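You operate a simulated robot arm through the tools that you are given. There is no shell and no other tool.

Carry out the task below with a simulated robot arm. There is one attempt and no reset: what you move stays moved.

TASK
Put things in order on the machine end of the tool bench. At the end: the silver small steel cup from the machine end of the tool bench stands on top of the brown job carton (marked "JOB 26"); the silver tool set from the machine end of the tool bench stands where the white-handled pad stood; the black bolt stands where the silver tool set stood; the white-handled pad stands where the silver small steel cup stood; whatever was shut is shut again. Leave all else as you found it, and nothing knocked over.

The check looks at the end state, three seconds after you hand in, the way a careful person would. Anything else that was tipped, shoved, dropped, spilled or broken makes it a failure.

THE ROBOT
A 7-joint arm with a two-finger gripper, fixed in place. Base frame: the origin is at the foot of the arm, x ahead of it, y to its left, z up; the work surface is at about z = 0. Units: m, rad, N and s.
With the tool pointing down near the work surface it reaches from about 0.16 to 0.38 m from the base axis. Its first joint turns from -1.257 to 1.257 rad. Payload 0.6 kg.
Tool frame: the origin (TCP) lies between the finger pads and is the grasp point; the fingertips stand 0.022 m ahead of it; z points along the fingers, y is the line along which they close. Largest opening 0.092 m; the body of the gripper starts 0.065 m behind the TCP.
Orientation is that of the tool frame in the base frame, as [roll, pitch, yaw] about the fixed x, y, z axes, in that order (R = Rz(yaw) Ry(pitch) Rx(roll)). With the fingers straight down and closing along the base's y, the tool's x points along the base's -x, its y along +y and its z along -z.

THE INTERFACE
- The arm moves only by the tool drive_tool. Its argument "motion" is text: rows parted by semicolons, each of 7 numbers parted by spaces: the turn, a rotation vector about the tool's x, y, z in rad, then the shift along the tool's x, y, z in m, then the closure, from 0 (fully open) to 1 (shut). In form: ax ay az tx ty tz grip; .... A call has 1 to 20 rows; each row is the pose to reach, as a shift and turn from the pose commanded when the call began, along the tool's axes at that moment. Rows are played at 5 a second. More than 0.05 m and 0.15 rad between two rows, or a gripper value outside its range, and nothing of the call is played. Where a pose cannot be reached the arm comes as near as it can. A force on the tool above 40 N (or 10 N above the force at the start of the call, whichever is more), or a blocked arm, ends the call early, and 0.2 s more pass. Each finger halts on what it meets, pressing with about 22 N; the grip force reading is that of the motor and also rises with nothing between the fingers. The clock runs only during rows and for 0.2 s after the last one: add rows that repeat a pose to give the fingers time. The reply holds the time, the measured pose of the TCP, the force on the tool along the base axes, the opening and the grip force, in the units named above and with some noise, with the torque about the TCP (base axes, N m) and any sound that the robot's microphone picked up.
- Cameras (640 x 400 px; columns grow to the right, rows downward): "scene" is fixed at [0.034, -0.2559, 0.4112]; the picture's right is [0.93, -0.37, 0.00], its down [-0.19, -0.47, -0.86] and it looks along [0.32, 0.80, -0.50] (base axes); focal length 229 px, centre (320, 200). "wrist" rides on the gripper at [0.071, 0.019, -0.102] in the tool frame; the picture's right is [-0.26, 0.97, 0.00], its down [-0.75, -0.20, -0.62] and it looks along [-0.60, -0.16, 0.78] (tool axes); focal length 280 px, centre (320, 200). There is no depth. A picture from a camera that has moved, and an enlarged one, comes with that camera's place and axes in the base frame and with its lens.
- camera(camera): a new picture of that camera. The clock stands still meanwhile.
- inspect(camera, box): a new picture of the part [left, top, right, bottom] of that camera's present view, enlarged. The clock stands still meanwhile.
- job_done(): hands the job in; it is judged then, once.

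Nothing tells you positions but the pictures and the camera data. Unless the task says otherwise, let go and move clear before handing in.

The tools are called after "Call:" as a command line: name --argument value ..., lists and objects as JSON in quotes. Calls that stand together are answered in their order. drive_tool: Moves the arm, as the interface text tells. Its arguments: {"type":"object","properties":{"motion":{"type":"string"}},"required":["motion"]} The other tools are called the same way: camera (camera) takes a picture; inspect (camera, box) takes an enlarged picture of a part of a camera's view; job_done () hands the job in.

At the start:

```text
time_s: 0.0
tool_pos: [0.1875, 0.0774, 0.3166]
tcp_rot: [-3.14, 0.001, 3.139]
wrist_force: [-0.6, 0.6, -0.4]
moment: [0.03, 0.0, 0.03]
gripper_width: 0.092
grasp_force: 0.0
```

scene: 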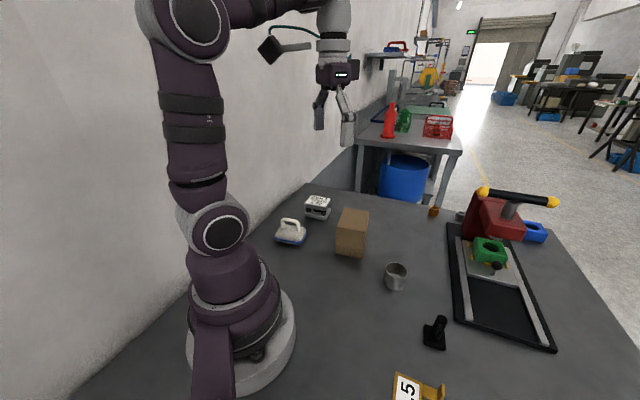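
wrist: 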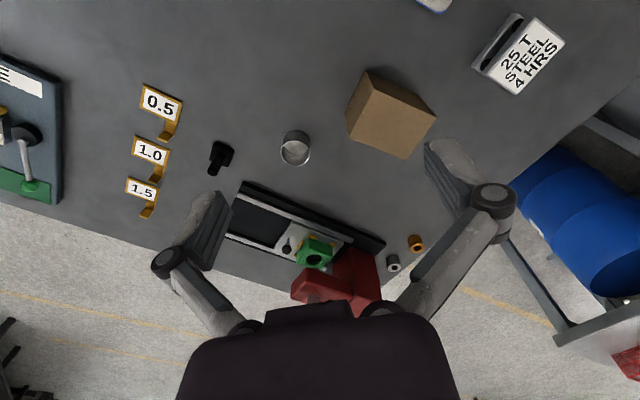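

I see a bench with a brown carton, a steel cup, a white-handled pad, a silver box-like tool set, and a black bolt-like thing near the vise. I'll look closer before moving.

Call:
inspect --camera "scene" --box '[260, 180, 420, 280]'

Call:
inspect --camera "scene" --box '[360, 250, 520, 400]'

Call:
inspect --camera "scene" --box '[420, 170, 580, 290]'

Call:
inspect --camera "wrist" --box '[180, 60, 460, 280]'

Call:
inspect --camera "wrist" --box '[400, 0, 640, 150]'

Call:
inspect --camera "wrist" --box '[0, 40, 260, 230]'

```text
4.00 times, centred on (340, 230) of scene
camera zoom: at [0.034, -0.2559, 0.4112], right [0.93, -0.37, 0.0], down [-0.19, -0.47, -0.86], along [0.32, 0.8, -0.5], focal length 917 px, centre (240, 80)
```

zoom: 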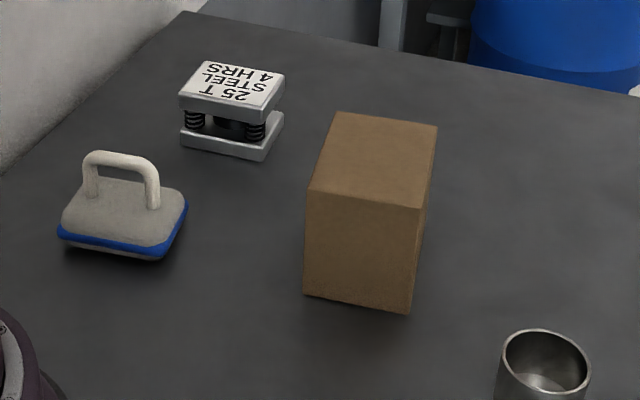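

```text
2.67 times, centred on (440, 325) of scene
camera zoom: at [0.034, -0.2559, 0.4112], right [0.93, -0.37, 0.0], down [-0.19, -0.47, -0.86], along [0.32, 0.8, -0.5], focal length 611 px, centre (0, -133)
```

zoom: 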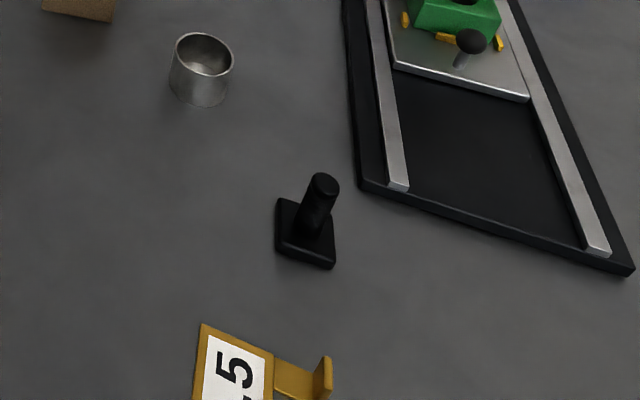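

```text
3.33 times, centred on (500, 230) of scene
camera zoom: at [0.034, -0.2559, 0.4112], right [0.93, -0.37, 0.0], down [-0.19, -0.47, -0.86], along [0.32, 0.8, -0.5], focal length 764 px, centre (-280, 100)
```

zoom: 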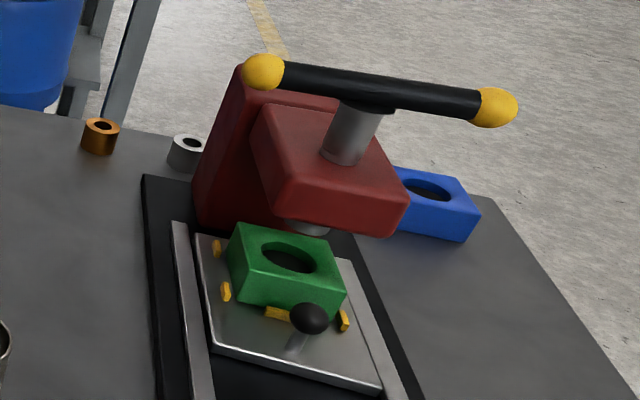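

```text
1.82 times, centred on (320, 170) of wrist
camera zoom: at [0.117, 0.0962, 0.4183], right [0.26, 0.97, 0.0], down [0.75, -0.2, 0.63], along [0.6, -0.16, -0.78], focal length 510 px, centre (320, 254)
```

zoom: 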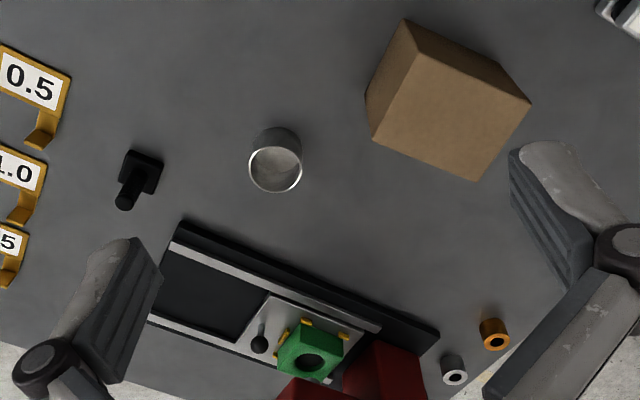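

```text
2.67 times, centred on (520, 75) of wrist
camera zoom: at [0.117, 0.0962, 0.4183], right [0.26, 0.97, 0.0], down [0.75, -0.2, 0.63], along [0.6, -0.16, -0.78], focal length 748 px, centre (-213, 533)
```

zoom: 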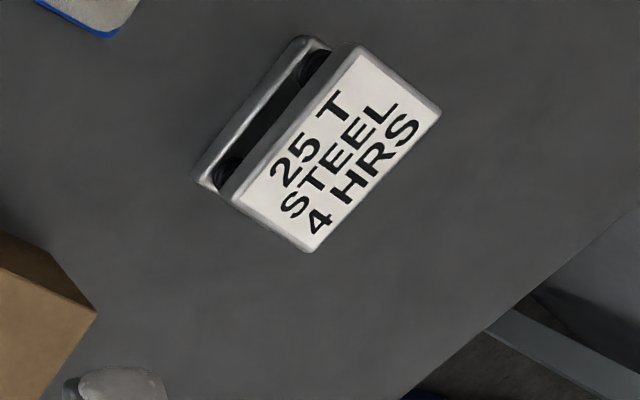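

```text
2.11 times, centred on (130, 135) of wrist
camera zoom: at [0.117, 0.0962, 0.4183], right [0.26, 0.97, 0.0], down [0.75, -0.2, 0.63], along [0.6, -0.16, -0.78], focal length 590 px, centre (720, 337)
```

zoom: 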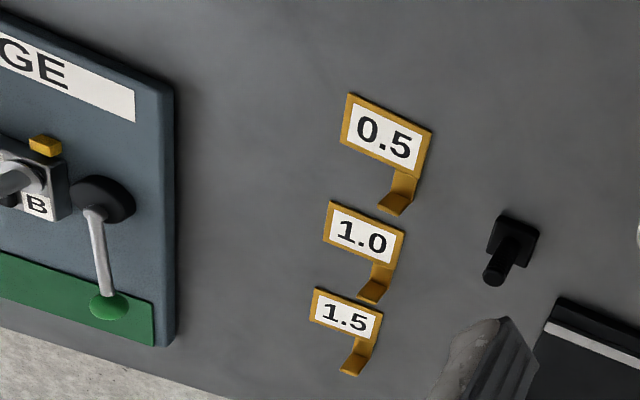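

I see the cup near (0.31, 0.00), the bolt near (0.30, -0.12), the carton near (0.29, 0.15), the pad near (0.14, 0.24) and the tool set near (0.256, 0.32), which is close to the reach limit. Next I swing the wrist camera toward the far-left group for a better view.

Call:
drive_tool --motion "0 0 -0.13 0.009 0.011 0 0; 0 0 -0.26 0.018 0.023 0 0; 0 0 -0.39 0.027 0.034 0 0; 0 0 -0.52 0.036 0.046 0 0; 0 0 -0.65 0.045 0.057 0 0; 0 0 -0.78 0.054 0.069 0 0; 0 0 -0.9 0.063 0.08 0 0; 0 0 -0.9 0.063 0.08 0 0"

Call:
camera --camera "wrist"

Call:
camera --camera "scene"

```text
time_s: 1.8
tool_pos: [0.1233, 0.1582, 0.3184]
tcp_rot: [-3.14, 0.001, -2.239]
wrist_force: [0.9, 0.1, -0.8]
moment: [0.01, 0.0, 0.0]
gripper_width: 0.0919
grasp_force: 0.2
```

```text
taken
camera wrist: at [0.0653, 0.1131, 0.4194], right [-0.6, 0.8, 0.0], down [0.63, 0.47, 0.63], along [0.5, 0.37, -0.78], focal length 280 px, centre (320, 200)
```

wrist: 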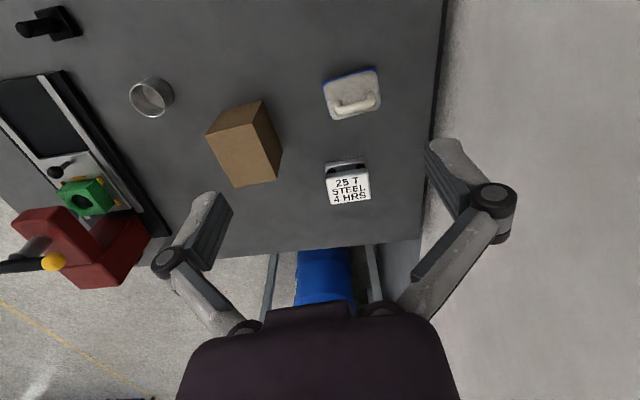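

```text
taken
```

scene: 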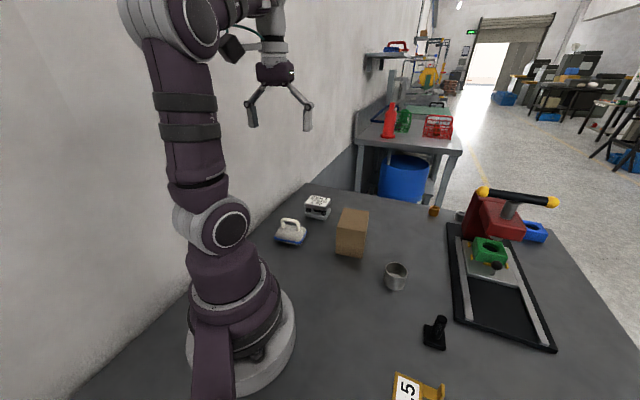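

The far-left group is in view; the arm is well clear. I'll enlarge the pad, tool set, and cup for measurement.

Call:
inspect --camera "wrist" --box '[300, 50, 400, 130]'

Call:
inspect --camera "wrist" --box '[300, 140, 400, 220]'

Call:
inspect --camera "wrist" --box '[110, 60, 210, 140]'

Call:
inspect --camera "wrist" --box '[190, 80, 310, 200]'

```text
5.00 times, centred on (350, 90) of wrist
camera zoom: at [0.0653, 0.1131, 0.4194], right [-0.6, 0.8, 0.0], down [0.63, 0.47, 0.63], along [0.5, 0.37, -0.78], focal length 1402 px, centre (170, 750)
```

zoom: 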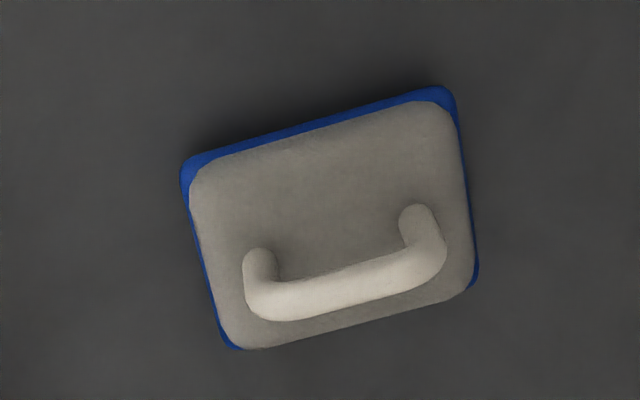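

```text
5.00 times, centred on (350, 180) of wrist
camera zoom: at [0.0653, 0.1131, 0.4194], right [-0.6, 0.8, 0.0], down [0.63, 0.47, 0.63], along [0.5, 0.37, -0.78], focal length 1402 px, centre (170, 300)
```

zoom: 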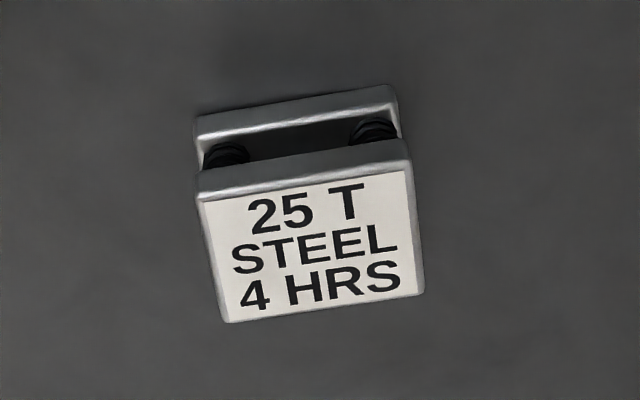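

```text
5.00 times, centred on (160, 100) of wrist
camera zoom: at [0.0653, 0.1131, 0.4194], right [-0.6, 0.8, 0.0], down [0.63, 0.47, 0.63], along [0.5, 0.37, -0.78], focal length 1402 px, centre (1120, 700)
```

zoom: 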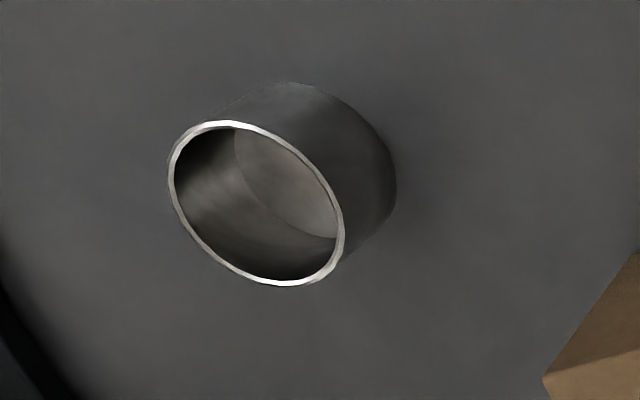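

```text
3.33 times, centred on (250, 140) of wrist
camera zoom: at [0.0653, 0.1131, 0.4194], right [-0.6, 0.8, 0.0], down [0.63, 0.47, 0.63], along [0.5, 0.37, -0.78], focal length 935 px, centre (553, 400)
```

zoom: 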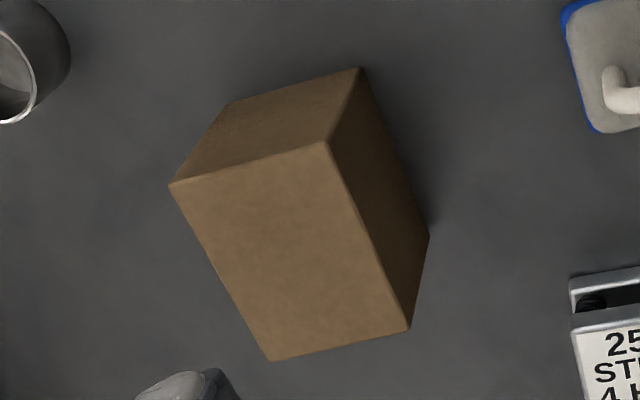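

The cup is empty, the carton top is at about z=0.083 centred near (0.285, 0.146), and the cup is at about (0.311, 0.003) with a 0.04 m height. I move above the cup to see it between the fingers.

Call:
drive_tool --motion "0 0 0.1 0 -0.027 0 0; 0 0 0.2 0.001 -0.054 0 0; 0 0 0.3 0.0015 -0.081 0 0; 0 0 0.4 0.002 -0.108 0 0; 0 0 0.5 0.0025 -0.135 0 0; 0 0 0.6 0.003 -0.162 0 0; 0 0 0.7 0.0035 -0.189 0 0; 0 0 0.8 0.004 -0.216 0 0; 0 0 0.9 0.0045 -0.2436 0 0; 0 0 0.9 0.0045 -0.2436 0.04 0; 0 0 0.9 0.0045 -0.2436 0.08 0; 0 0 0.9 0.0045 -0.2436 0.12 0; 0 0 0.9 0.0045 -0.2436 0.16 0; 0 0 0.9 0.0045 -0.2436 0.19 0; 0 0 0.9 0.0045 -0.2436 0.19 0"

Call:
camera --camera "wrist"

Call:
camera --camera "scene"

```text
time_s: 3.4
tool_pos: [0.271, 0.0419, 0.3172]
tcp_rot: [-3.141, 0.022, -2.924]
wrist_force: [18.3, 8.9, -30.0]
moment: [-0.66, -0.4, -0.49]
gripper_width: 0.0918
grasp_force: 0.1
out of reach, approached as far as the arm can: row 8
stopped in row 8: the force on the tool passed its limit at 134 N (the readings are from after the stop); the commanded pose is now the measured one
```

```text
taken
camera wrist: at [0.196, 0.0435, 0.4165], right [0.05, 1.0, 0.0], down [0.77, -0.04, 0.64], along [0.64, -0.03, -0.77], focal length 280 px, centre (320, 200)
```

wrist: 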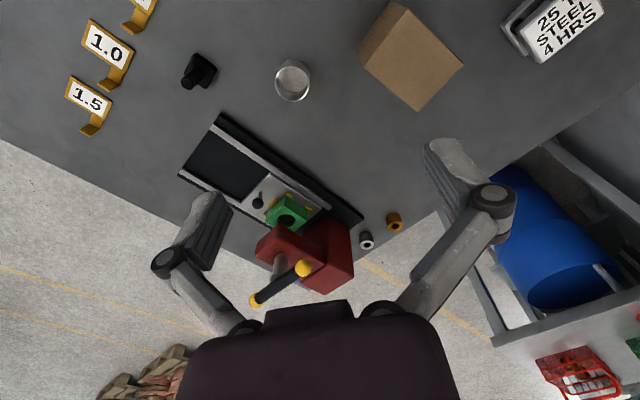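

```text
taken
```

scene: 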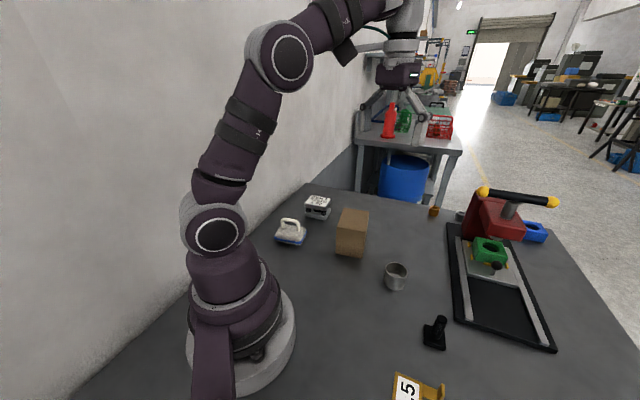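

The arm stopped at its reach limit high up (nothing on the bench was touched). I'll come in slightly and descend before reaching outward.

Call:
drive_tool --motion "0 0 0 0.01 0 0.01 0; 0 0 0 0.02 0 0.02 0; 0 0 0 0.02 0 0.04 0; 0 0 0 0.02 0 0.06 0; 0 0 0 0.02 0 0.08 0; 0 0 0 0.02 0 0.1 0; 0 0 0 0.02 0 0.12 0; 0 0 0 0.02 0 0.12 0"

```text
time_s: 5.2
tool_pos: [0.2529, 0.0347, 0.1961]
tcp_rot: [-3.141, 0.019, -2.922]
wrist_force: [-0.6, 0.1, 0.8]
moment: [0.01, 0.01, 0.02]
gripper_width: 0.0921
grasp_force: 0.1
```

Forces are normal again. Now I move above the cup at z≈0.12 and level the tool.

Call:
drive_tool --motion "0 0.005 0.055 -0.0124 -0.011 0.01 0; 0 0.01 0.11 -0.0248 -0.022 0.02 0; 0 0.015 0.165 -0.0373 -0.033 0.035 0; 0 0.019 0.22 -0.0497 -0.0437 0.05 0; 0 0.019 0.22 -0.0497 -0.0437 0.076 0; 0 0.019 0.22 -0.0497 -0.0437 0.076 0"

Call:
camera --camera "wrist"

Call:
camera --camera "scene"

```text
time_s: 6.6
tool_pos: [0.3128, 0.0047, 0.1187]
tcp_rot: [3.141, -0.002, 3.14]
wrist_force: [-0.5, 0.0, 0.3]
moment: [0.01, -0.01, -0.01]
gripper_width: 0.0919
grasp_force: 0.1
```

```text
taken
camera wrist: at [0.2428, 0.024, 0.2204], right [0.26, 0.96, 0.0], down [0.75, -0.21, 0.62], along [0.6, -0.16, -0.78], focal length 280 px, centre (320, 200)
```

wrist: 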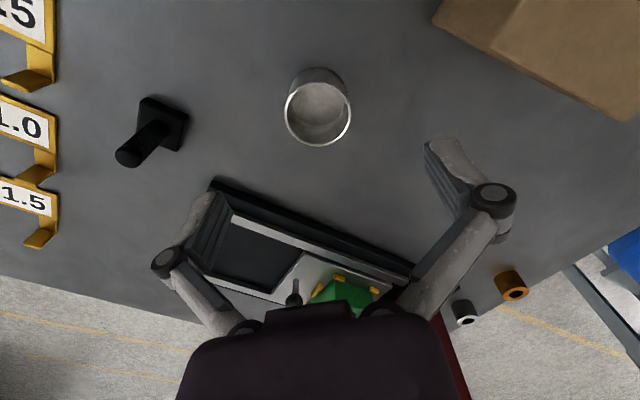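

```text
taken
```

scene: 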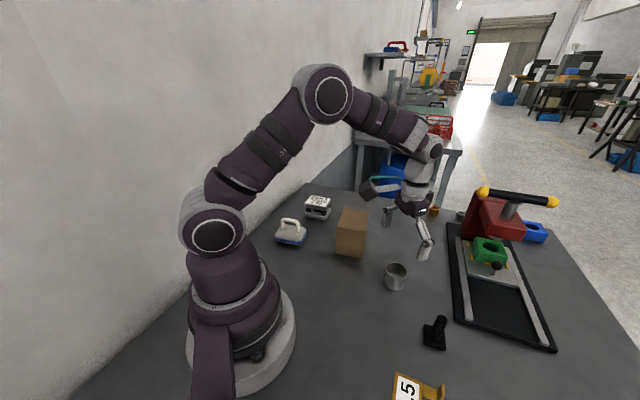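

The cup's rim projects to (0.311, 0.004), right under the tool. I descend to z≈0.028 and close on it.

Call:
drive_tool --motion "0 0 0 0.001 0 0.02 0; 0 0 0 0.0018 0 0.04 0; 0 0 0 0.0018 0 0.06 0; 0 0 0 0.0018 0 0.08 0; 0 0 0 0.0018 0 0.091 0; 0 0 0 0.0018 0 0.091 0; 0 0 0 0.0018 0 0.091 0.2; 0 0 0 0.0018 0 0.091 0.4; 0 0 0 0.0018 0 0.091 0.6; 0 0 0 0.0018 0 0.091 0.7; 0 0 0 0.0018 0 0.091 0.7; 0 0 0 0.0018 0 0.091 0.7"

Call:
camera --camera "wrist"

Call:
inspect --camera "scene" --box '[340, 200, 460, 300]'

```text
time_s: 9.2
tool_pos: [0.3108, 0.0048, 0.0295]
tcp_rot: [3.142, 0.0, -3.141]
wrist_force: [-0.8, -1.5, 5.3]
moment: [-0.02, -0.01, 0.02]
gripper_width: 0.0436
grasp_force: 22.1
```

```text
taken
camera wrist: at [0.2402, 0.0238, 0.1311], right [0.26, 0.96, 0.0], down [0.75, -0.21, 0.63], along [0.6, -0.16, -0.78], focal length 280 px, centre (320, 200)
```

wrist: 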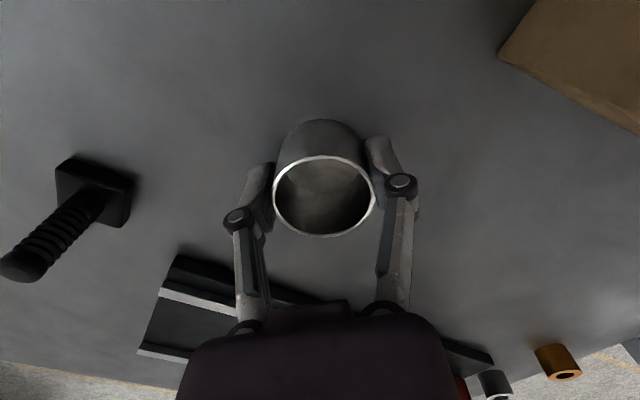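

```text
4.00 times, centred on (400, 250) of scene
camera zoom: at [0.034, -0.2559, 0.4112], right [0.93, -0.37, 0.0], down [-0.19, -0.47, -0.86], along [0.32, 0.8, -0.5], focal length 917 px, centre (0, 0)
```

zoom: 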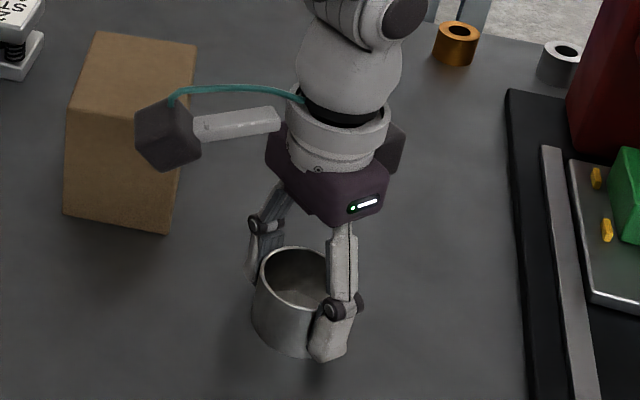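

The cup is held (width 0.044). I lift it straight up and carry it over the carton, then look before lowering.

Call:
drive_tool --motion "0 0 0 0 0 -0.015 0.7; 0 0 0 0 0 -0.035 0.7; 0 0 0 0 0 -0.06 0.7; 0 0 0 0 0 -0.085 0.7; 0 0 0 0 0 -0.11 0.7; 0 0 0 0.005 0.02 -0.115 0.7; 0 0 0 0.01 0.045 -0.115 0.7; 0 0 0 0.015 0.07 -0.115 0.7; 0 0 0 0.02 0.095 -0.115 0.7; 0 0 0 0.024 0.12 -0.115 0.7; 0 0 0 0.026 0.141 -0.115 0.7; 0 0 0 0.026 0.141 -0.115 0.7"

Call:
camera --camera "wrist"

Call:
inspect --camera "scene" --box '[290, 130, 450, 270]'

```text
time_s: 11.8
tool_pos: [0.2839, 0.1444, 0.145]
tcp_rot: [3.141, -0.001, 3.138]
wrist_force: [0.3, -0.1, -0.1]
moment: [0.02, -0.01, 0.0]
gripper_width: 0.0435
grasp_force: 21.9
```

```text
taken
camera wrist: at [0.2144, 0.1635, 0.2463], right [0.26, 0.96, 0.0], down [0.75, -0.21, 0.62], along [0.6, -0.16, -0.78], focal length 280 px, centre (320, 200)
```

wrist: 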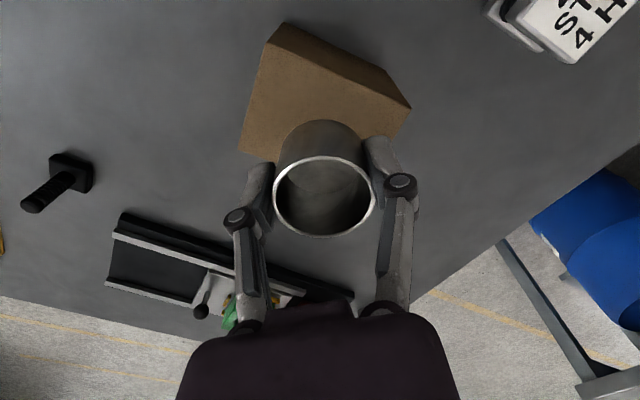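

```text
2.86 times, centred on (370, 200) of scene
camera zoom: at [0.034, -0.2558, 0.4112], right [0.93, -0.37, 0.0], down [-0.19, -0.47, -0.86], along [0.32, 0.8, -0.5], focal length 655 px, centre (177, 200)
```

zoom: 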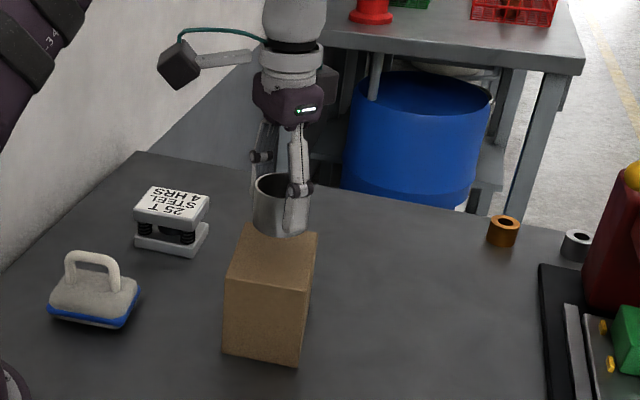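

The cup is centred over the carton (tool 0.284, 0.144). I lower it near the expected contact height of TCP z≈0.1125.

Call:
drive_tool --motion "0 0 0 0 0 0.01 0.7; 0 0 0 0 0 0.02 0.7; 0 0 0 0 0 0.027 0.7; 0 0 0 0 0 0.0305 0.7; 0 0 0 0 0 0.0305 0.7"

Call:
inspect --camera "scene" --box '[310, 180, 410, 260]'

```text
time_s: 13.0
tool_pos: [0.2865, 0.146, 0.1157]
tcp_rot: [-3.141, 0.001, 3.14]
wrist_force: [-0.1, -0.4, 0.5]
moment: [-0.02, -0.01, 0.03]
gripper_width: 0.0432
grasp_force: 21.5
```

```text
5.00 times, centred on (360, 220) of scene
camera zoom: at [0.034, -0.2559, 0.4112], right [0.93, -0.37, 0.0], down [-0.19, -0.47, -0.86], along [0.32, 0.8, -0.5], focal length 1146 px, centre (120, 100)
```

zoom: 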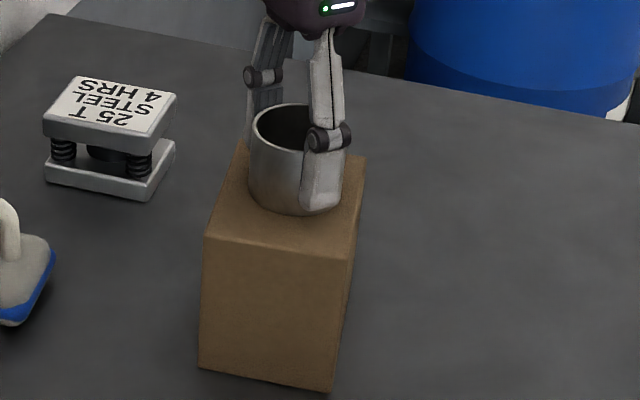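

No contact yet. I lower in millimetre steps watching the force.

Call:
drive_tool --motion "0 0 0 0 0 0.001 0.7; 0 0 0 0 0 0.002 0.7; 0 0 0 0 0 0.002 0.7"

Call:
drive_tool --motion "0 0 0 0 0 0.001 0.7; 0 0 0 0 0 0.001 0.7; 0 0 0 0 0 0.001 0.7"

```text
time_s: 13.8
tool_pos: [0.2858, 0.1462, 0.1139]
tcp_rot: [3.141, 0.002, 3.141]
wrist_force: [2.1, 0.9, 13.3]
moment: [-0.02, -0.1, 0.12]
gripper_width: 0.043
grasp_force: 22.0
```

```text
time_s: 14.6
tool_pos: [0.2849, 0.146, 0.1127]
tcp_rot: [-3.141, -0.001, 3.139]
wrist_force: [1.9, -1.6, 12.5]
moment: [-0.1, -0.13, 0.05]
gripper_width: 0.0427
grasp_force: 21.8
```

Contact is confirmed (about 13 N upward). I release and rise clear.

Call:
drive_tool --motion "0 0 0 0 0 0 0.5; 0 0 0 0 0 0 0.35; 0 0 0 0 0 0 0.2; 0 0 0 0 0 0 0.2; 0 0 0 0 0 0 0.1; 0 0 0 0 0 -0.01 0.1; 0 0 0 0 0 -0.03 0.1; 0 0 0 0 0 -0.055 0.1; 0 0 0 0 0 -0.08 0.1; 0 0 0 0 0 -0.08 0"

Call:
camera --camera "wrist"

Call:
inspect --camera "scene" --box '[260, 160, 420, 280]'

```text
time_s: 16.8
tool_pos: [0.2858, 0.1467, 0.1918]
tcp_rot: [-3.141, 0.001, 3.139]
wrist_force: [-0.2, -0.3, -0.2]
moment: [0.02, -0.01, 0.04]
gripper_width: 0.092
grasp_force: 0.0
```

```text
taken
camera wrist: at [0.2165, 0.1646, 0.2925], right [0.26, 0.96, 0.0], down [0.75, -0.21, 0.62], along [0.6, -0.16, -0.78], focal length 280 px, centre (320, 200)
```

wrist: 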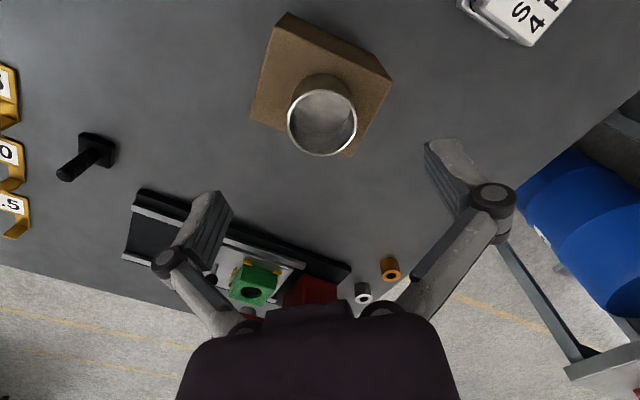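

```text
3.33 times, centred on (340, 220) of scene
camera zoom: at [0.034, -0.2559, 0.4112], right [0.93, -0.37, 0.0], down [-0.19, -0.47, -0.86], along [0.32, 0.8, -0.5], focal length 764 px, centre (253, 133)
```

zoom: 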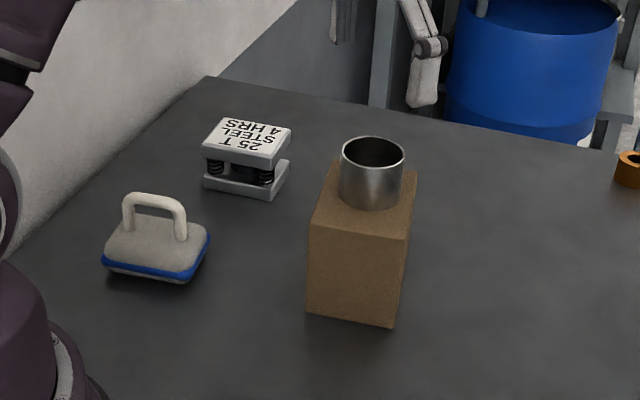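

The cup stands squarely on the carton. Next is the pad: I move above it, turning the fingers so they close across its handle.

Call:
drive_tool --motion "0 0 -0.137 0.008 0.005 0 0; 0 0 -0.274 0.016 0.01 0 0; 0 0 -0.411 0.024 0.015 0 0; 0 0 -0.548 0.032 0.02 0 0; 0 0 -0.685 0.04 0.025 0 0; 0 0 -0.822 0.048 0.03 0 0; 0 0 -0.959 0.056 0.035 0 0; 0 0 -1.096 0.064 0.04 0 0; 0 0 -1.233 0.072 0.045 0 0; 0 0 -1.37 0.08 0.05 0 0; 0 0 -1.507 0.088 0.055 0 0; 0 0 -1.644 0.096 0.06 0 0; 0 0 -1.781 0.104 0.065 0 0; 0 0 -1.918 0.112 0.07 0 0; 0 0 -2.055 0.12 0.075 0 0; 0 0 -2.192 0.128 0.08 0 0; 0 0 -2.329 0.136 0.085 0 0; 0 0 -2.46 0.142 0.088 0 0; 0 0 -2.46 0.142 0.088 0.02 0; 0 0 -2.46 0.142 0.088 0.04 0"

Call:
camera --camera "wrist"

Call:
camera --camera "scene"

```text
time_s: 21.0
tool_pos: [0.1427, 0.2348, 0.151]
tcp_rot: [3.14, -0.001, -0.681]
wrist_force: [0.1, -0.2, -1.2]
moment: [0.01, -0.04, 0.01]
gripper_width: 0.0919
grasp_force: 0.2
```

```text
taken
camera wrist: at [0.1849, 0.1734, 0.2524], right [-0.81, -0.58, 0.0], down [-0.46, 0.63, 0.62], along [-0.37, 0.51, -0.78], focal length 280 px, centre (320, 200)
```

wrist: 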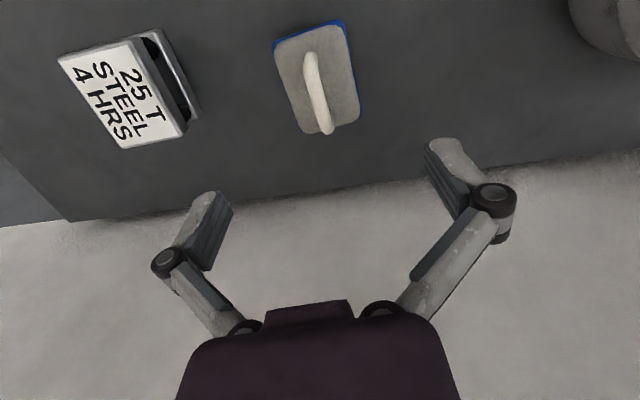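

```text
taken
```

scene: 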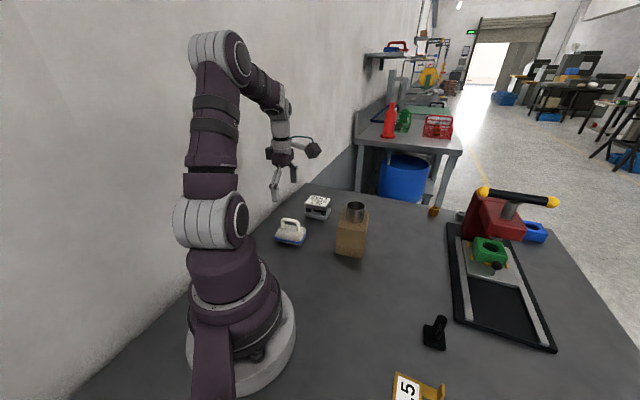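

The handle lies along the tool's x axis as wanted. I zoom in to refine its position and height.

Call:
inspect --camera "wrist" --box '[260, 10, 380, 150]'

Call:
inspect --camera "scene" --box '[260, 205, 320, 255]'

```text
2.86 times, centred on (320, 80) of wrist
camera zoom: at [0.1849, 0.1734, 0.2524], right [-0.81, -0.58, 0.0], down [-0.46, 0.63, 0.62], along [-0.37, 0.51, -0.78], focal length 801 px, centre (320, 543)
```

zoom: 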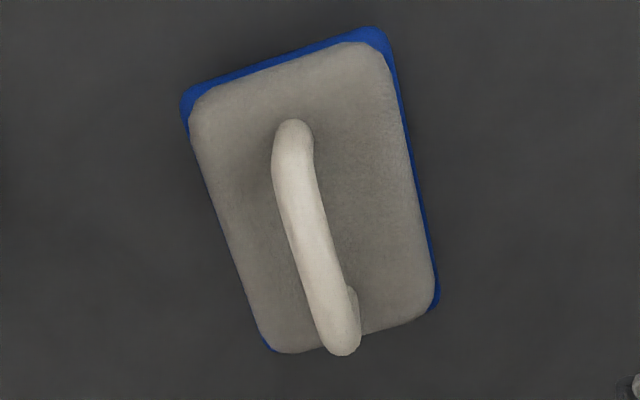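

```text
8.00 times, centred on (290, 230) of scene
camera zoom: at [0.034, -0.2559, 0.4112], right [0.93, -0.37, 0.0], down [-0.19, -0.47, -0.86], along [0.32, 0.8, -0.5], focal length 1834 px, centre (560, -40)
```

zoom: 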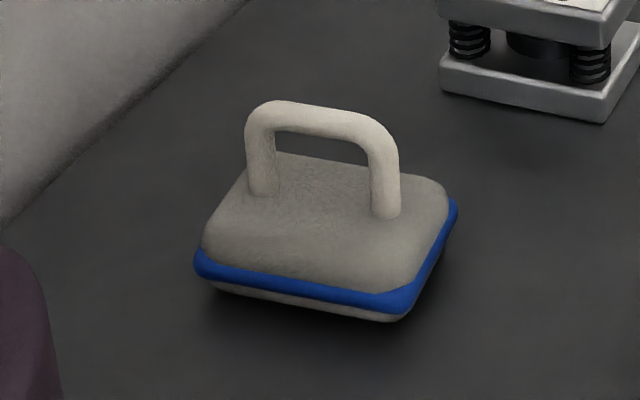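

The bar's height is about 0.055–0.065. I shift slightly to line up and lower to z≈0.10 for a closer look.

Call:
drive_tool --motion "0 0 0 0.003 0.0012 0.015 0; 0 0 0 0.0055 0.0024 0.03 0; 0 0 0 0.0055 0.0024 0.05 0; 0 0 0 0.0055 0.0024 0.05 0"

Call:
camera --camera "wrist"

Call:
inspect --camera "scene" --box '[250, 165, 330, 265]'

```text
time_s: 22.0
tool_pos: [0.1463, 0.2283, 0.1]
tcp_rot: [-3.14, -0.001, -0.682]
wrist_force: [0.6, 0.5, 0.6]
moment: [0.01, 0.01, 0.0]
gripper_width: 0.0922
grasp_force: 0.0
```

```text
taken
camera wrist: at [0.1898, 0.1679, 0.2018], right [-0.81, -0.58, 0.0], down [-0.46, 0.63, 0.62], along [-0.36, 0.51, -0.78], focal length 280 px, centre (320, 200)
```

wrist: 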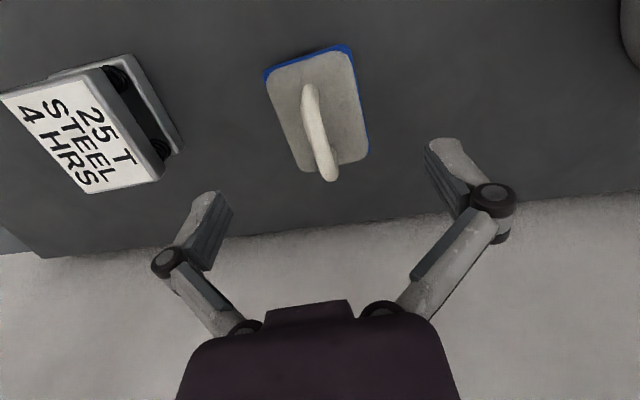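

```text
4.00 times, centred on (290, 215) of scene
camera zoom: at [0.034, -0.2559, 0.4112], right [0.93, -0.37, 0.0], down [-0.19, -0.47, -0.86], along [0.32, 0.8, -0.5], focal length 917 px, centre (440, 140)
```

zoom: 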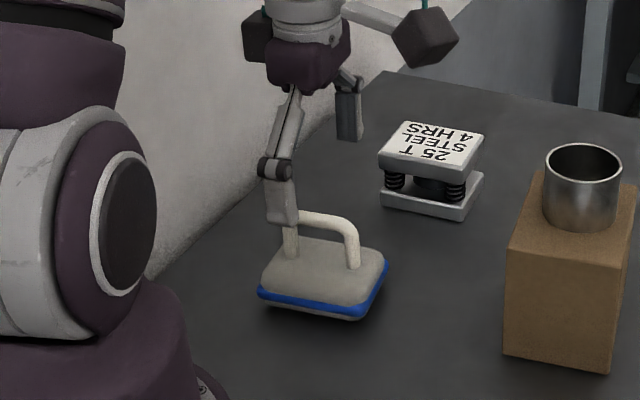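

The handle is lined up laterally. I descend to TCP z≈0.056 so the fingertips stay above the pad's body, and look again before closing.

Call:
drive_tool --motion "0 0 0 0 0 0.015 0; 0 0 0 0 0 0.03 0; 0 0 0 0 0 0.044 0; 0 0 0 0 0 0.044 0"

Call:
camera --camera "wrist"

Call:
inspect --camera "scene" --box '[250, 165, 330, 265]'

```text
time_s: 23.0
tool_pos: [0.1452, 0.2291, 0.0551]
tcp_rot: [-3.142, 0.0, -0.683]
wrist_force: [0.1, -0.3, 0.7]
moment: [0.0, 0.04, 0.01]
gripper_width: 0.0919
grasp_force: 0.1
```

```text
taken
camera wrist: at [0.188, 0.1687, 0.1575], right [-0.81, -0.58, 0.0], down [-0.46, 0.63, 0.63], along [-0.36, 0.51, -0.78], focal length 280 px, centre (320, 200)
```

wrist: 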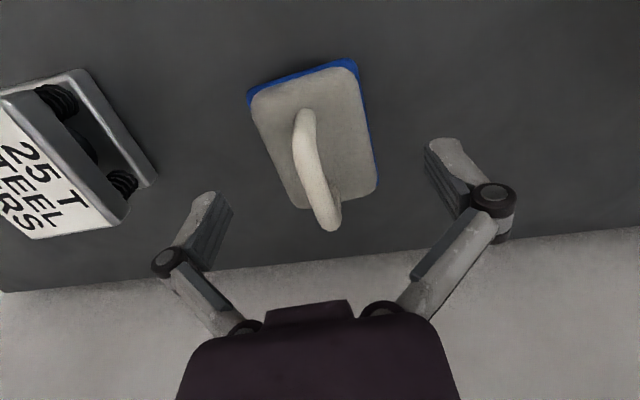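

```text
4.00 times, centred on (290, 215) of scene
camera zoom: at [0.034, -0.2559, 0.4112], right [0.93, -0.37, 0.0], down [-0.19, -0.47, -0.86], along [0.32, 0.8, -0.5], focal length 917 px, centre (440, 140)
```

zoom: 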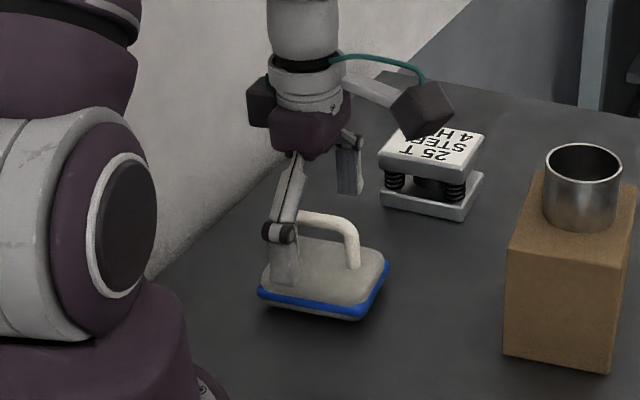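

The bar sits between the fingers near the TCP. I close gently on the handle.

Call:
drive_tool --motion "0 0 0 0 0 0 0.2; 0 0 0 0 0 0 0.4; 0 0 0 0 0 0 0.6; 0 0 0 0 0 0 0.75; 0 0 0 0 0 0 0.9; 0 0 0 0 0 0 1; 0 0 0 0 0 0 1; 0 0 0 0 0 0 1"

Call:
camera --camera "wrist"

Call:
inspect --camera "scene" --box '[250, 165, 330, 265]'

```text
time_s: 24.8
tool_pos: [0.1451, 0.2295, 0.0567]
tcp_rot: [-3.141, 0.001, -0.683]
wrist_force: [0.4, 1.1, -0.3]
moment: [0.0, 0.01, -0.04]
gripper_width: 0.0082
grasp_force: 22.1
```

```text
taken
camera wrist: at [0.1879, 0.1687, 0.1577], right [-0.81, -0.58, 0.0], down [-0.46, 0.63, 0.63], along [-0.36, 0.51, -0.78], focal length 280 px, centre (320, 200)
```

wrist: 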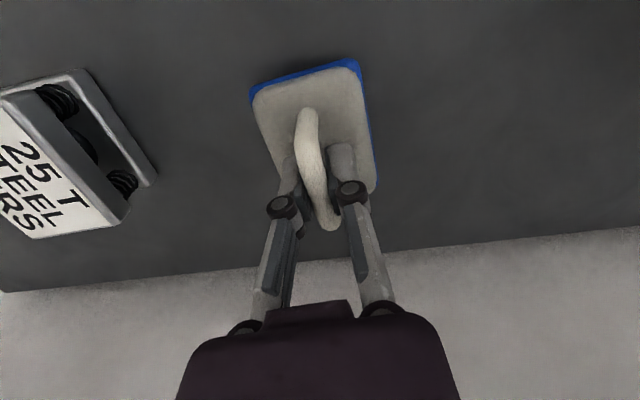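

```text
4.00 times, centred on (290, 215) of scene
camera zoom: at [0.034, -0.2559, 0.4112], right [0.93, -0.37, 0.0], down [-0.19, -0.47, -0.86], along [0.32, 0.8, -0.5], focal length 917 px, centre (440, 140)
```

zoom: 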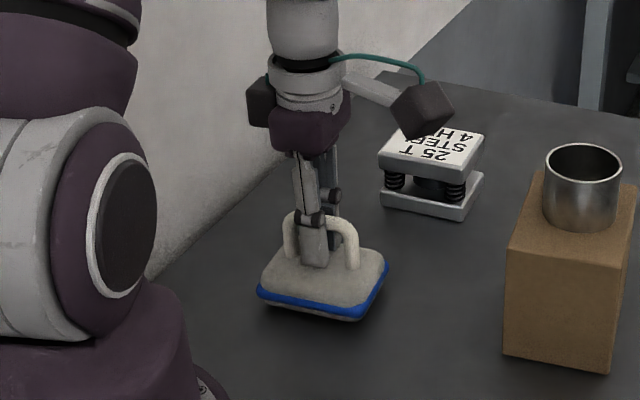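

The handle is gripped (8 mm). I lift straight up and check that the pad hangs level.

Call:
drive_tool --motion "0 0 0 0 0 -0.01 1; 0 0 0 0 0 -0.025 1; 0 0 0 0 0 -0.05 1; 0 0 0 0 0 -0.075 1; 0 0 0 0 0 -0.1 1; 0 0 0 0 0 -0.125 1; 0 0 0 0 0 -0.143 1; 0 0 0 0 0 -0.143 1"

Call:
camera --camera "wrist"

Call:
inspect --camera "scene" --box '[240, 100, 360, 260]'

```text
time_s: 26.6
tool_pos: [0.1456, 0.233, 0.2031]
tcp_rot: [-3.141, -0.001, -0.682]
wrist_force: [-0.1, -0.1, -1.3]
moment: [0.02, -0.03, -0.02]
gripper_width: 0.0081
grasp_force: 21.6
```

```text
taken
camera wrist: at [0.1876, 0.1729, 0.3044], right [-0.81, -0.58, 0.0], down [-0.46, 0.63, 0.62], along [-0.36, 0.51, -0.78], focal length 280 px, centre (320, 200)
```

wrist: 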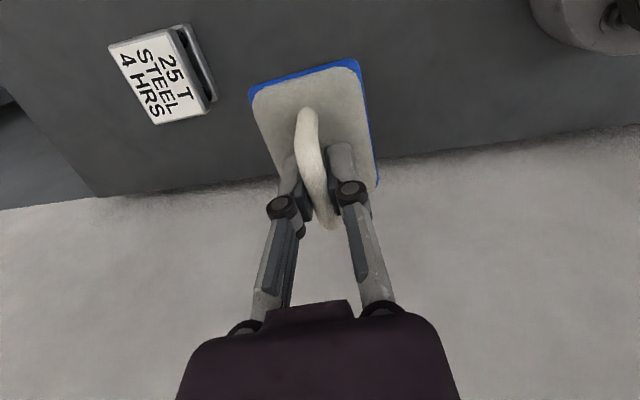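

```text
2.50 times, centred on (300, 180) of scene
camera zoom: at [0.034, -0.2559, 0.4112], right [0.93, -0.37, 0.0], down [-0.19, -0.47, -0.86], along [0.32, 0.8, -0.5], focal length 573 px, centre (370, 250)
```

zoom: 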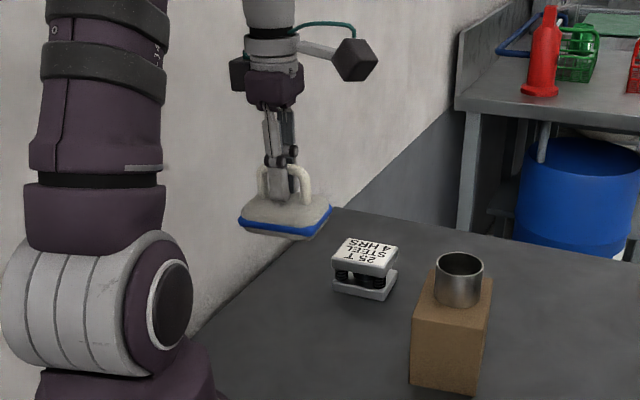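

The pad hangs level. I carry it along the inner route, well clear of the carton and cup, to above the cup's old place.

Call:
drive_tool --motion "0 0 0.07 0.0207 0.0109 0 1; 0 0 0.14 0.0413 0.0219 0 1; 0 0 0.21 0.062 0.0328 0 1; 0 0 0.28 0.0827 0.0437 0 1; 0 0 0.35 0.1033 0.0547 0 1; 0 0 0.42 0.124 0.0656 0 1; 0 0 0.5 0.1447 0.066 0 1; 0 0 0.58 0.1695 0.0664 0 1; 0 0 0.66 0.1943 0.0668 0 1; 0 0 0.74 0.2191 0.0672 0.01 1; 0 0 0.82 0.244 0.0676 0.025 1; 0 0 0.89 0.2689 0.0679 0.05 1; 0 0 0.89 0.2689 0.0679 0.08 1; 0 0 0.89 0.2689 0.0679 0.1 1; 0 0 0.89 0.2689 0.0679 0.1 1"

Call:
camera --camera "wrist"

Call:
camera --camera "scene"

```text
time_s: 29.8
tool_pos: [0.3124, 0.0086, 0.0979]
tcp_rot: [-3.141, -0.002, -1.572]
wrist_force: [-0.2, -0.2, -1.9]
moment: [0.0, 0.01, 0.01]
gripper_width: 0.0079
grasp_force: 22.0
```

```text
taken
camera wrist: at [0.2927, -0.0638, 0.1997], right [-0.96, 0.26, 0.0], down [0.21, 0.75, 0.62], along [0.16, 0.6, -0.78], focal length 280 px, centre (320, 200)
```

wrist: 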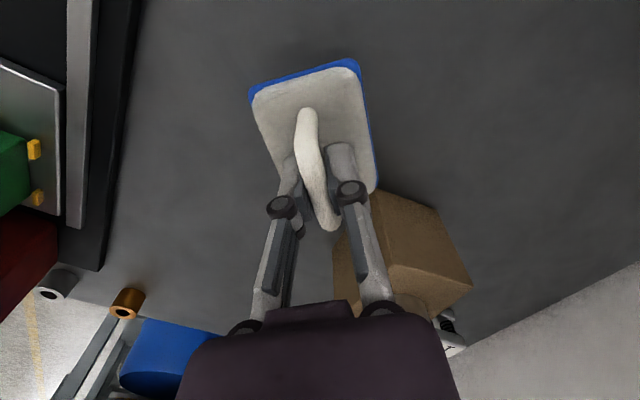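

```text
taken
```

scene: 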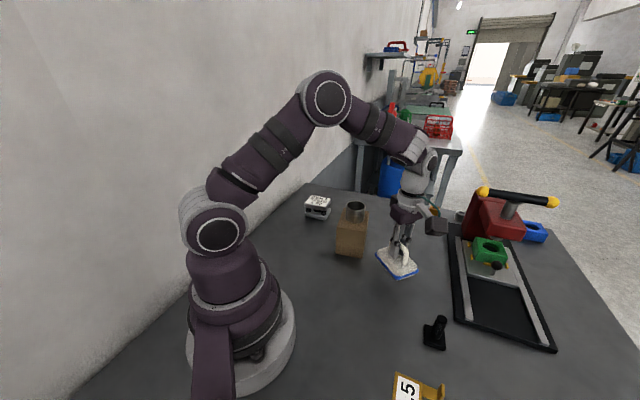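

Position is right over the cup's old spot with clearance to the carton. I lower to just above the surface.

Call:
drive_tool --motion "0 0 0 0 0 0.015 1; 0 0 0 0 0 0.03 1; 0 0 0 0 0 0.039 1; 0 0 0 0 0 0.039 1"

Call:
drive_tool --motion "0 0 0 0 0 0.001 1; 0 0 0 0 0 0.002 1; 0 0 0 0 0 0.002 1"

Call:
inspect --camera "scene" --box '[340, 200, 460, 300]'

```text
time_s: 30.8
tool_pos: [0.3126, 0.0051, 0.0612]
tcp_rot: [3.142, 0.0, -1.573]
wrist_force: [0.3, 0.9, -0.8]
moment: [-0.01, 0.02, 0.03]
gripper_width: 0.0081
grasp_force: 21.6
```

```text
time_s: 31.6
tool_pos: [0.3133, 0.0069, 0.0615]
tcp_rot: [3.141, 0.001, -1.573]
wrist_force: [-0.7, 0.4, -0.2]
moment: [0.01, -0.01, 0.02]
gripper_width: 0.0078
grasp_force: 22.3
```

```text
4.00 times, centred on (400, 250) of scene
camera zoom: at [0.034, -0.2559, 0.4112], right [0.93, -0.37, 0.0], down [-0.19, -0.47, -0.86], along [0.32, 0.8, -0.5], focal length 917 px, centre (0, 0)
```

zoom: 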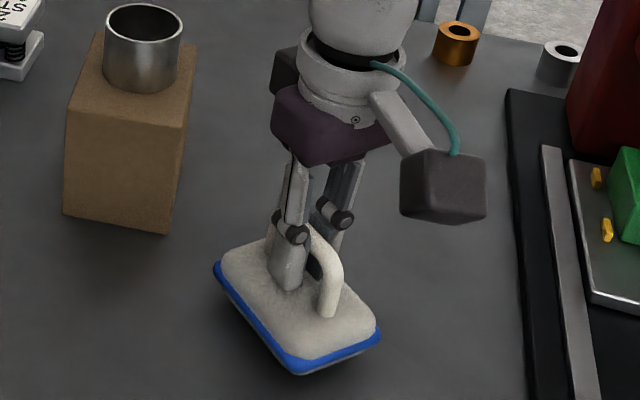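

Still about 4 mm above the table. I nudge 2–3 mm toward the exact spot and lower in small steps until contact.

Call:
drive_tool --motion "0 0 0 0.0015 0.001 0.0005 1; 0 0 0 0.002 0.002 0.0015 1; 0 0 0 0.002 0.002 0.0025 1; 0 0 0 0.002 0.002 0.0025 1"

Call:
drive_tool --motion "0 0 0 0 0 0.001 1; 0 0 0 0 0 0.001 1; 0 0 0 0 0 0.001 1"

Call:
drive_tool --motion "0 0 0 0 0 0.001 1; 0 0 0 0 0 0.001 1; 0 0 0 0 0 0.001 1"

```text
time_s: 32.6
tool_pos: [0.3108, 0.004, 0.0578]
tcp_rot: [3.14, -0.001, -1.573]
wrist_force: [0.1, 0.3, -0.7]
moment: [0.01, 0.0, 0.01]
gripper_width: 0.0078
grasp_force: 21.5
```

```text
time_s: 33.4
tool_pos: [0.311, 0.0057, 0.0564]
tcp_rot: [3.141, -0.001, -1.574]
wrist_force: [0.2, -0.7, -1.3]
moment: [0.0, 0.0, 0.02]
gripper_width: 0.0083
grasp_force: 21.7
```

```text
time_s: 34.2
tool_pos: [0.311, 0.0053, 0.0561]
tcp_rot: [-3.141, 0.0, -1.574]
wrist_force: [0.7, -3.3, 13.2]
moment: [0.0, 0.03, 0.01]
gripper_width: 0.0097
grasp_force: 22.1
```

Contact (13 N). I open partway and rise clear.

Call:
drive_tool --motion "0 0 0 0 0 0 0.85; 0 0 0 0 0 0 0.7; 0 0 0 0 0 0 0.55; 0 0 0 0 0 0 0.5; 0 0 0 0 0 0 0.5; 0 0 0 0 0 -0.015 0.5; 0 0 0 0 0 -0.035 0.5; 0 0 0 0 0 -0.06 0.5; 0 0 0 0 0 -0.085 0.5; 0 0 0 0 0 -0.11 0.3; 0 0 0 0 0 -0.14 0; 0 0 0 0 0 -0.14 0"

Call:
camera --camera "wrist"

Call:
inspect --camera "scene" --box '[300, 180, 460, 300]'

```text
time_s: 36.8
tool_pos: [0.3112, 0.0038, 0.1972]
tcp_rot: [-3.141, 0.001, -1.571]
wrist_force: [0.2, -0.1, 0.3]
moment: [0.01, 0.02, 0.03]
gripper_width: 0.0919
grasp_force: 0.1
```

```text
taken
camera wrist: at [0.2921, -0.0675, 0.2981], right [-0.96, 0.26, 0.0], down [0.21, 0.75, 0.62], along [0.16, 0.6, -0.78], focal length 280 px, centre (320, 200)
```

wrist: 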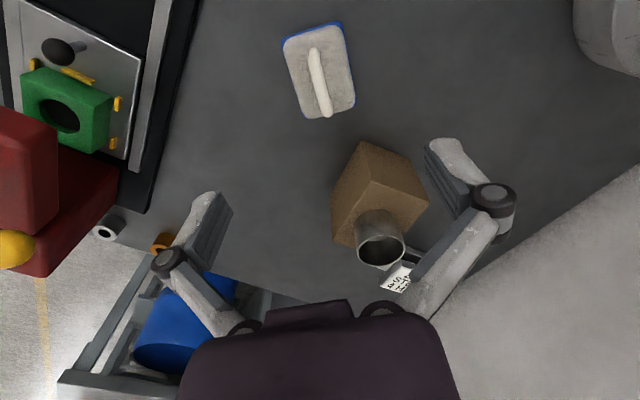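

```text
3.33 times, centred on (380, 240) of scene
camera zoom: at [0.034, -0.2559, 0.4112], right [0.93, -0.37, 0.0], down [-0.19, -0.47, -0.86], along [0.32, 0.8, -0.5], focal length 764 px, centre (120, 67)
```

zoom: 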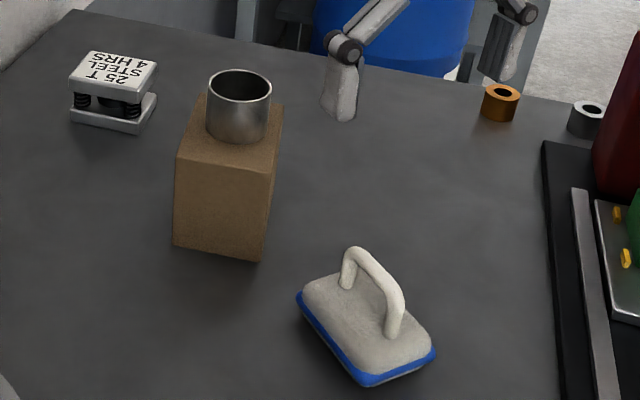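

The pad stands where the cup was, about (0.311, 0.000). Now I swing toward the tool set for a closer look, staying above the cup's height.

Call:
drive_tool --motion "0 0 0.068 -0.018 0.015 0 0; 0 0 0.136 -0.036 0.03 0 0; 0 0 0.204 -0.054 0.045 0 0; 0 0 0.272 -0.072 0.06 0 0; 0 0 0.34 -0.09 0.076 0 0; 0 0 0.408 -0.106 0.091 0 0; 0 0 0.476 -0.13 0.097 0 0; 0 0 0.544 -0.155 0.104 0 0; 0 0 0.612 -0.18 0.11 0 0; 0 0 0.68 -0.205 0.116 0 0; 0 0 0.742 -0.229 0.122 0 0; 0 0 0.742 -0.229 0.122 0 0"

Call:
camera --camera "wrist"

Call:
inspect --camera "scene" --box '[290, 185, 350, 230]'

```text
time_s: 39.4
tool_pos: [0.1883, 0.2364, 0.1924]
tcp_rot: [-3.14, 0.0, -2.316]
wrist_force: [-0.1, -0.6, 1.0]
moment: [-0.01, 0.04, 0.03]
gripper_width: 0.0918
grasp_force: 0.1
```

```text
taken
camera wrist: at [0.1275, 0.1962, 0.295], right [-0.53, 0.85, 0.0], down [0.66, 0.42, 0.62], along [0.53, 0.33, -0.78], focal length 280 px, centre (320, 200)
```

wrist: 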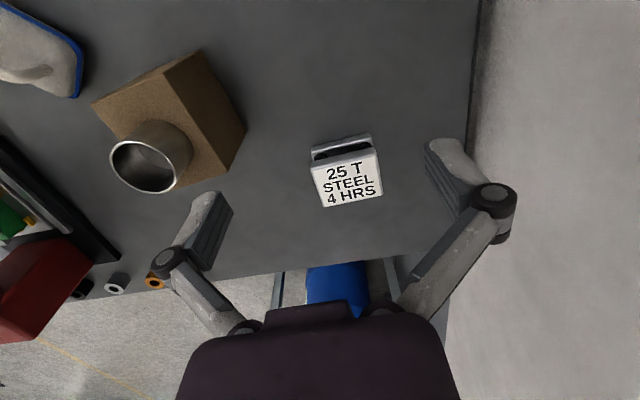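

```text
8.89 times, centred on (320, 208) of scene
camera zoom: at [0.034, -0.2558, 0.4112], right [0.93, -0.37, 0.0], down [-0.19, -0.47, -0.86], along [0.32, 0.8, -0.5], focal length 2038 px, centre (320, 133)
```

zoom: 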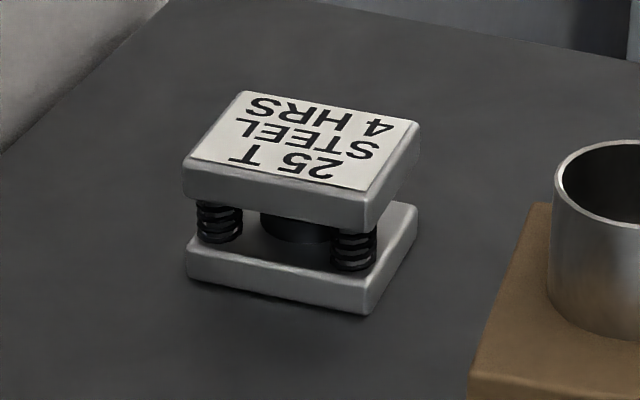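

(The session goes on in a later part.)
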